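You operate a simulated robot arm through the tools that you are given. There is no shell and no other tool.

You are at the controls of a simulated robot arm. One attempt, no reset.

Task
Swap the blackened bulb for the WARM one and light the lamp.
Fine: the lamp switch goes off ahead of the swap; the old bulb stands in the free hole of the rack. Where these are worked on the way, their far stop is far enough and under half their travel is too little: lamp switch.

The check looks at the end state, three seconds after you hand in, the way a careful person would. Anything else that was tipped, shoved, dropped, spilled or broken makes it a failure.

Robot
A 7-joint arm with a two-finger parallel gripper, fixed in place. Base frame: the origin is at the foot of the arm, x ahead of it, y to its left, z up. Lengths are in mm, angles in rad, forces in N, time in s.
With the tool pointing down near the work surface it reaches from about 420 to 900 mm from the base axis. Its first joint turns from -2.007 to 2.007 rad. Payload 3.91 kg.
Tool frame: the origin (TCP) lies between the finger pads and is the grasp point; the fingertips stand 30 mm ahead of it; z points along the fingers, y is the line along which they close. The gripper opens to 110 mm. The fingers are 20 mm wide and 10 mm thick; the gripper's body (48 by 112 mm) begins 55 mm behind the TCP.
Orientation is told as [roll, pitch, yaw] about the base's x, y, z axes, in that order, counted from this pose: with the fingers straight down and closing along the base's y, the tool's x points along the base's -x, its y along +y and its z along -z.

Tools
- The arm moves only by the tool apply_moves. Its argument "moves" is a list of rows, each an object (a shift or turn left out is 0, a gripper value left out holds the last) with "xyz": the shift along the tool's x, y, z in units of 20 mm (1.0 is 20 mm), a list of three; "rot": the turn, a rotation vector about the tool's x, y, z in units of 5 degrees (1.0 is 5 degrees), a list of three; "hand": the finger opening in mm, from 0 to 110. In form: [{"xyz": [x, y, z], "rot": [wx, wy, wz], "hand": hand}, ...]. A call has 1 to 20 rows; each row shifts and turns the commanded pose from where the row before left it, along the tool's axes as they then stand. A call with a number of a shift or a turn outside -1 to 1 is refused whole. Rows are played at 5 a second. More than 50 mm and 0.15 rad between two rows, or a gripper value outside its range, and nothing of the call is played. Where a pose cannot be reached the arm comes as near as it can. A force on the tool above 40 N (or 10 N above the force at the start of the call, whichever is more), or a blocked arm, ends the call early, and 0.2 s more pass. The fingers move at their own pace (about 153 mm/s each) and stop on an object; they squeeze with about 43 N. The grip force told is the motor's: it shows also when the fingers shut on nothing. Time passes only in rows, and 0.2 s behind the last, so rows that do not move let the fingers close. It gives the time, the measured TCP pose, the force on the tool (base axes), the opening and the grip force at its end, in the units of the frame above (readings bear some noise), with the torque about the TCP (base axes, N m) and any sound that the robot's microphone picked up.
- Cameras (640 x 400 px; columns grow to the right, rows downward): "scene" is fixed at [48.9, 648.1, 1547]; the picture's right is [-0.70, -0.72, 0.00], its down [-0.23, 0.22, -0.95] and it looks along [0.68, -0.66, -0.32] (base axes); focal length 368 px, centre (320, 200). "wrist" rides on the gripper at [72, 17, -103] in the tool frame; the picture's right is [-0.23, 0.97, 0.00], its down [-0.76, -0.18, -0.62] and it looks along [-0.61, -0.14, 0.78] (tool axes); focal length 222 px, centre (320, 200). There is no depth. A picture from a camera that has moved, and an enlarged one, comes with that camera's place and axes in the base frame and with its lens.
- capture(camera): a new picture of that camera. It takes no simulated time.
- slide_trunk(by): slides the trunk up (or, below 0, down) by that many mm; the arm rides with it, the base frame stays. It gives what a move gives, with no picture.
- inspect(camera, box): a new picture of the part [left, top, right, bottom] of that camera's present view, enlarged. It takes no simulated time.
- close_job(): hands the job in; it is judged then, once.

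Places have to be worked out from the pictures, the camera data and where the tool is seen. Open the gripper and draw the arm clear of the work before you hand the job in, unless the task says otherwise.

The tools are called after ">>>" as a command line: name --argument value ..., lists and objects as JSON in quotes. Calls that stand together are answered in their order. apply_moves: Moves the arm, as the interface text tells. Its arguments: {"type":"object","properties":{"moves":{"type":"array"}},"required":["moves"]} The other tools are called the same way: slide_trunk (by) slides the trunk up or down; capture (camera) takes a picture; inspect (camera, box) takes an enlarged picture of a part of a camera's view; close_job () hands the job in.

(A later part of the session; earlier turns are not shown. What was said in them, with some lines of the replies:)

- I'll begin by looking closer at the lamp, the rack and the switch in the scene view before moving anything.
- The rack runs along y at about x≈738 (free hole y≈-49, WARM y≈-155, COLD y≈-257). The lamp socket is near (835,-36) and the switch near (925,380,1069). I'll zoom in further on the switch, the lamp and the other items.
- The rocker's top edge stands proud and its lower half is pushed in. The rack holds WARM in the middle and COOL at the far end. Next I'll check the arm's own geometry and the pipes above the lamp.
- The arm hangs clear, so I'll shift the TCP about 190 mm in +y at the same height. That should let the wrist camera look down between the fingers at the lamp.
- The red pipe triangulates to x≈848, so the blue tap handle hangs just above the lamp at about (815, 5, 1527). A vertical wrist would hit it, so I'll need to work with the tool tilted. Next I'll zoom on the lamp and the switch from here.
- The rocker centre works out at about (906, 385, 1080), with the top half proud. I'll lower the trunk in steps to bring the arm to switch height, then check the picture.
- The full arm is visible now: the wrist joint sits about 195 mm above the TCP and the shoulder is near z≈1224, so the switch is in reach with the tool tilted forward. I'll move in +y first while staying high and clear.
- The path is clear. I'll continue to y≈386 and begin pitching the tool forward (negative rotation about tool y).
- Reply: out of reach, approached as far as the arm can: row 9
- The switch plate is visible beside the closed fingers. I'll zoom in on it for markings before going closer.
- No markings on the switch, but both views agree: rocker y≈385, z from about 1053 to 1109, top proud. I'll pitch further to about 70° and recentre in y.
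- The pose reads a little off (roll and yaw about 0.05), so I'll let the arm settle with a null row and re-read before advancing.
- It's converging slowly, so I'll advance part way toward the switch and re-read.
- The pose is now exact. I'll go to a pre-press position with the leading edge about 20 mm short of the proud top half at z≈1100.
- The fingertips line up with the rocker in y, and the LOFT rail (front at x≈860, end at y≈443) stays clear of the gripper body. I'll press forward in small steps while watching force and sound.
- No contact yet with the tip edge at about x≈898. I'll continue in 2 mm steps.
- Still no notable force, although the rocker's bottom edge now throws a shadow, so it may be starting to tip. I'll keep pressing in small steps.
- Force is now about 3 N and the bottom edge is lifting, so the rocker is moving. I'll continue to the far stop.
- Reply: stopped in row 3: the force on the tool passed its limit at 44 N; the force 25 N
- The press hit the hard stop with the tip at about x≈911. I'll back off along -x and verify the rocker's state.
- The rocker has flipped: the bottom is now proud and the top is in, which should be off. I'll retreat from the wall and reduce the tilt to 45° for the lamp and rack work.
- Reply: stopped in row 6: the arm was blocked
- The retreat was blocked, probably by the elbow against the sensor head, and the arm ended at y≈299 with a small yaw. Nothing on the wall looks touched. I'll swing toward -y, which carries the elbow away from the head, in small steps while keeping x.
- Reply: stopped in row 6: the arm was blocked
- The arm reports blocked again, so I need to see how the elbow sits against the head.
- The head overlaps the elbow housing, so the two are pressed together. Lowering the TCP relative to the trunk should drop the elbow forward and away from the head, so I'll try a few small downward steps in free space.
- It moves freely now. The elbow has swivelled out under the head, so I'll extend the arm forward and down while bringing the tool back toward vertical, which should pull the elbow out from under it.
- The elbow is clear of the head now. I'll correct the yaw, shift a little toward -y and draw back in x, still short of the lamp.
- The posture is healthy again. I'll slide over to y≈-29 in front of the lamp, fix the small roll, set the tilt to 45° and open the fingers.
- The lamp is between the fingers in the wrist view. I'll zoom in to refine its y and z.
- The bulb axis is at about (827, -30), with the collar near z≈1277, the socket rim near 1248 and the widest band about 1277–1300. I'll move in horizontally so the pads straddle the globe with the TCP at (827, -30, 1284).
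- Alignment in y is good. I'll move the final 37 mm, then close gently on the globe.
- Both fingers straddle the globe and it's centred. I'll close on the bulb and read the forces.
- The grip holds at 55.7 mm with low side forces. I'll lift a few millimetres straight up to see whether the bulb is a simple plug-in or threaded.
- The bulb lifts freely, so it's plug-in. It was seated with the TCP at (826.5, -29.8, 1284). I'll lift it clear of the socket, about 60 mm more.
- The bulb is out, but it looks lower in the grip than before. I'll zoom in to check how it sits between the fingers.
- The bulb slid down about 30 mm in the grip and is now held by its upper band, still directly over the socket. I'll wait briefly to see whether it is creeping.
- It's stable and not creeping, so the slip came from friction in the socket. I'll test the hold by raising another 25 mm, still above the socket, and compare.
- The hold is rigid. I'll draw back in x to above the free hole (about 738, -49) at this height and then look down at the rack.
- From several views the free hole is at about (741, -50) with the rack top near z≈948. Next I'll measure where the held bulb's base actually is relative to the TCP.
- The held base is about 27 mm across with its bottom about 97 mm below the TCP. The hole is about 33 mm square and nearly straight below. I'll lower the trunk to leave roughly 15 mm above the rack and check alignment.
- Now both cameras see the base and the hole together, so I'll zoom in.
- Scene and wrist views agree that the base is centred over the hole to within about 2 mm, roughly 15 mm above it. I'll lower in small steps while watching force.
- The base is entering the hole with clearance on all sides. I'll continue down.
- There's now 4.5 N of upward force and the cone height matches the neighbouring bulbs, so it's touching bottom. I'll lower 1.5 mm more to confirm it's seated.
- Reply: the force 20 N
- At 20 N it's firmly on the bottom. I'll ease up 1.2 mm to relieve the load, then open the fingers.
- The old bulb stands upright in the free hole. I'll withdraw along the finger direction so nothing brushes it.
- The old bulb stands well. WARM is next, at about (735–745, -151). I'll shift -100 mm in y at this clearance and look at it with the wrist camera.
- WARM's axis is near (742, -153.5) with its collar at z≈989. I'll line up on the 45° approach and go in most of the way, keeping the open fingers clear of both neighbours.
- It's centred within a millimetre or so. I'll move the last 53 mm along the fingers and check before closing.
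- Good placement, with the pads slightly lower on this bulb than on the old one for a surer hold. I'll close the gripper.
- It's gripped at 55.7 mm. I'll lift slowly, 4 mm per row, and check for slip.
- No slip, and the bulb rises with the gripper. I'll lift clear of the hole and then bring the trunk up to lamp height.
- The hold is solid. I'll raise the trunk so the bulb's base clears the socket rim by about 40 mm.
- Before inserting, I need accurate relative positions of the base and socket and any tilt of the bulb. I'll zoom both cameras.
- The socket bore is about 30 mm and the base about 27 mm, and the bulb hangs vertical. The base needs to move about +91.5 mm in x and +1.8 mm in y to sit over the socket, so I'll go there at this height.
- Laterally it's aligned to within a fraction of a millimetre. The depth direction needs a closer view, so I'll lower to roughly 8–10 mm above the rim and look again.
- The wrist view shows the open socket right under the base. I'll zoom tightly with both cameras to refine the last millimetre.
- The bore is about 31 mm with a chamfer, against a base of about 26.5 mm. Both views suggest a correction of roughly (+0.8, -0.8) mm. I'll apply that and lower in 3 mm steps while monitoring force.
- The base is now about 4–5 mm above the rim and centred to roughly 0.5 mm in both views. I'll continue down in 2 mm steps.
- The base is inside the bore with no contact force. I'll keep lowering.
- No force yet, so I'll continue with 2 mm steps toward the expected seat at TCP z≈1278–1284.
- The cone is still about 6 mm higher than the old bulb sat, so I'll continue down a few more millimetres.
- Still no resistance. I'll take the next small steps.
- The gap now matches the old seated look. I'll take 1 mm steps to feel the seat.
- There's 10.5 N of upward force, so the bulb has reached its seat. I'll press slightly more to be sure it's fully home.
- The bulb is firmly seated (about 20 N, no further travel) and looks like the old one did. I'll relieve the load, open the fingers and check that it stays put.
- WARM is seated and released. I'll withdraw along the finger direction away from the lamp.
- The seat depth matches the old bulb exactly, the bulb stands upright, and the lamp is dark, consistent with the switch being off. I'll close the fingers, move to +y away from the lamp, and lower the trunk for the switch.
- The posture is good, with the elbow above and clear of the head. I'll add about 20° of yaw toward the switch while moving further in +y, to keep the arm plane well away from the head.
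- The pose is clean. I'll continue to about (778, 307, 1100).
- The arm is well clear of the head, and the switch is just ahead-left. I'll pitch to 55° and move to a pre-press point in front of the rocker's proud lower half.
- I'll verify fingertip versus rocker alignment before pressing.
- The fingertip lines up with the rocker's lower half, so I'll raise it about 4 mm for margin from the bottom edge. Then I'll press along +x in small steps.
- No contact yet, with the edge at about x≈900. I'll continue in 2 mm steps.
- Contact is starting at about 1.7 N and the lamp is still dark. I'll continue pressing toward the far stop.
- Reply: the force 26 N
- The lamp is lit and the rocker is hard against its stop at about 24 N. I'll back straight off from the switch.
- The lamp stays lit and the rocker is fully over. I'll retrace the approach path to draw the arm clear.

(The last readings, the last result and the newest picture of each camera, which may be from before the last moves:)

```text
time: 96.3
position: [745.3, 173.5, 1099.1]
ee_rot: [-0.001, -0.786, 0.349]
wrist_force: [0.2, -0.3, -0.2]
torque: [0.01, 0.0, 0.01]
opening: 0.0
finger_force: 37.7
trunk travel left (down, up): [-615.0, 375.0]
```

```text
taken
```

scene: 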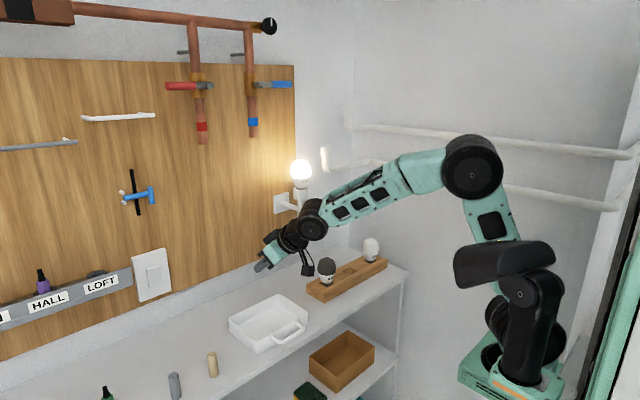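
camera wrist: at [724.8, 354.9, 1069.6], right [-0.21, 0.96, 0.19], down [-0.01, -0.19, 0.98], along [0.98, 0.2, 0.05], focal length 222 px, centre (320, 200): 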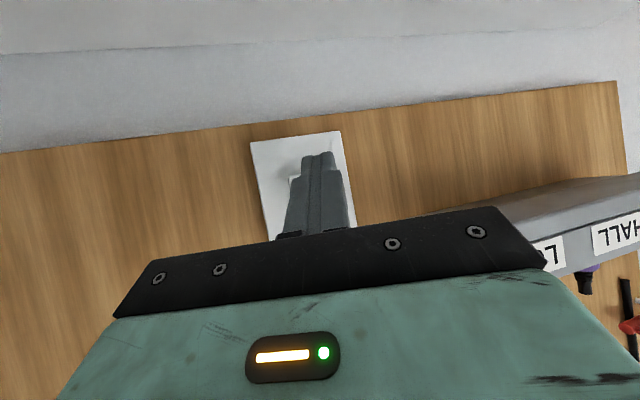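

I'll raise the trunk so the arm is well above the shelf and away from the lamp, and open the gripper.

>>> slide_trunk --by 150

>>> apply_moves --moves '[{"xyz": [0.4, 0.2, -0.4], "hand": 90}, {"xyz": [0.4, 0.2, -0.4]}, {"xyz": [0, 0, 0]}, {"xyz": [0, 0, 0]}]'

>>> capture --camera "scene"

>>> inspect --camera "scene" --box '[290, 225, 410, 305]'

>>> inspect --camera "scene" --box '[265, 140, 325, 220]'

>>> inspect --camera "scene" --box '[0, 100, 240, 320]'

```text
time: 98.0
position: [744.7, 174.9, 1250.7]
ee_rot: [0.0, -0.786, 0.348]
wrist_force: [0.3, 1.0, -0.3]
torque: [0.02, -0.01, 0.02]
opening: 0.0
finger_force: 37.3
trunk travel left (down, up): [-765.0, 225.0]
```

```text
time: 99.0
position: [721.5, 173.0, 1248.6]
ee_rot: [-0.001, -0.785, 0.346]
wrist_force: [-0.7, 0.2, 0.0]
torque: [0.04, 0.02, 0.0]
opening: 90.4
finger_force: 0.0
trunk travel left (down, up): [-765.0, 225.0]
```

```text
taken
```

scene: 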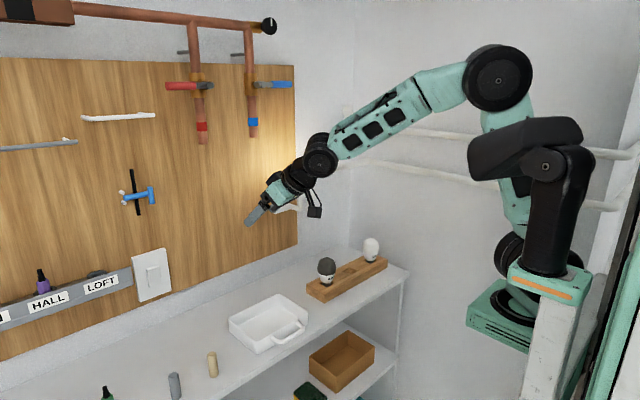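

```text
5.00 times, centred on (350, 265) of scene
camera zoom: at [48.9, 648.1, 1547.0], right [-0.7, -0.72, 0.0], down [-0.23, 0.22, -0.95], along [0.68, -0.66, -0.32], focal length 1838 px, centre (170, -125)
```

zoom: 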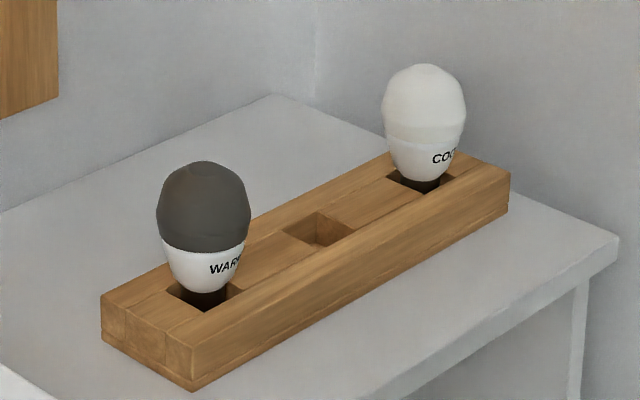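

```text
5.00 times, centred on (295, 180) of scene
camera zoom: at [48.9, 648.1, 1547.0], right [-0.7, -0.72, 0.0], down [-0.23, 0.22, -0.95], along [0.68, -0.66, -0.32], focal length 1838 px, centre (445, 300)
```

zoom: 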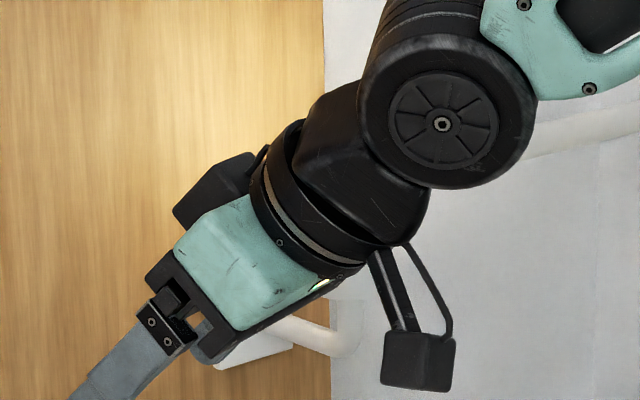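

```text
1.82 times, centred on (120, 210) of scene
camera zoom: at [48.9, 648.1, 1547.0], right [-0.7, -0.72, 0.0], down [-0.23, 0.22, -0.95], along [0.68, -0.66, -0.32], focal length 668 px, centre (684, 182)
```

zoom: 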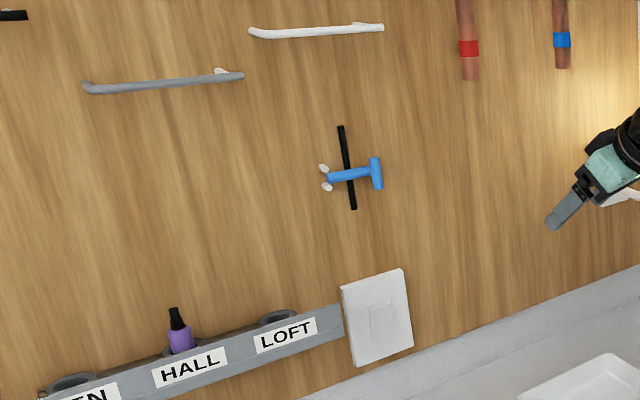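

The rack looks right: the old bulb stands in the formerly free hole, COOL is untouched and the taps, hooks and items are unchanged. The arm hides the lamp from the scene camera, so I'll check with the wrist camera.

>>> capture --camera "wrist"

>>> apply_moves --moves '[{"xyz": [0.4, 0.2, -0.4]}, {"xyz": [0.4, 0.2, -0.4]}, {"xyz": [0.4, 0.2, -0.4]}, {"xyz": [0, 0, 0]}]'

>>> capture --camera "scene"

```text
taken
camera wrist: at [598.2, 147.5, 1272.2], right [-0.18, 0.97, 0.16], down [0.15, -0.13, 0.98], along [0.97, 0.2, -0.12], focal length 222 px, centre (320, 200)
```

wrist: 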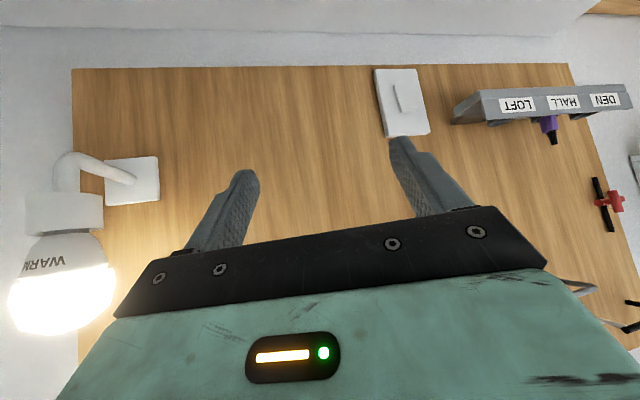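

```text
time: 100.0
position: [684.8, 173.6, 1250.2]
ee_rot: [0.0, -0.785, 0.348]
wrist_force: [-0.2, -0.7, 1.0]
torque: [0.01, -0.01, -0.01]
opening: 90.1
finger_force: 0.1
trunk travel left (down, up): [-765.0, 225.0]
```

```text
taken
```

scene: 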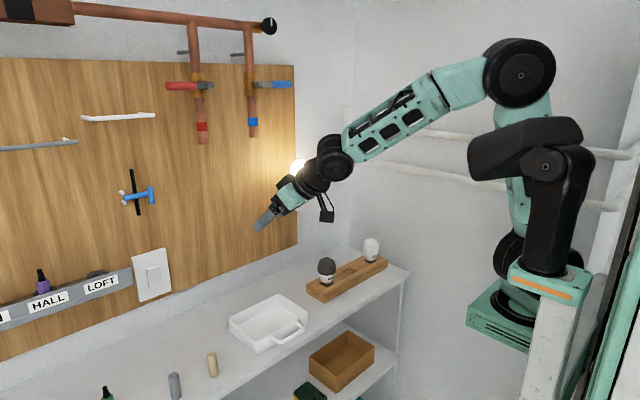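

The lamp is lit with the WARM bulb and the blackened bulb stands in the rack. The switch is on, the gripper is open and the arm is clear of everything, so I'm handing the job in.

>>> close_job

```text
The job is handed in.
```

The lamp is lit with the WARM bulb, and the blackened bulb is standing in the rack hole that was free. I've handed the job in; the tool only confirmed receipt, so I don't have the check's result.

- **Switch:** I pressed it to its far stop before the swap and back to its far stop afterwards. It has no on/off marking, so I assumed it started on. The lamp stayed dark with the new bulb fitted and lit when I pressed the switch back, which fits.
- **Bulbs:** Both bulbs went down to a firm stop, the old one in the rack and the new one in the socket. The old bulb slid about 30 mm in the grip as it came out, but I did not drop it. The COOL bulb was not touched.
- **Arm:** While backing away from the switch the first time, the arm stopped twice as blocked, apparently with its elbow against the robot's own sensor head. I could not see that anything else was touched or moved in the last pictures.

I left the gripper open and the arm clear of the lamp, rack and switch.
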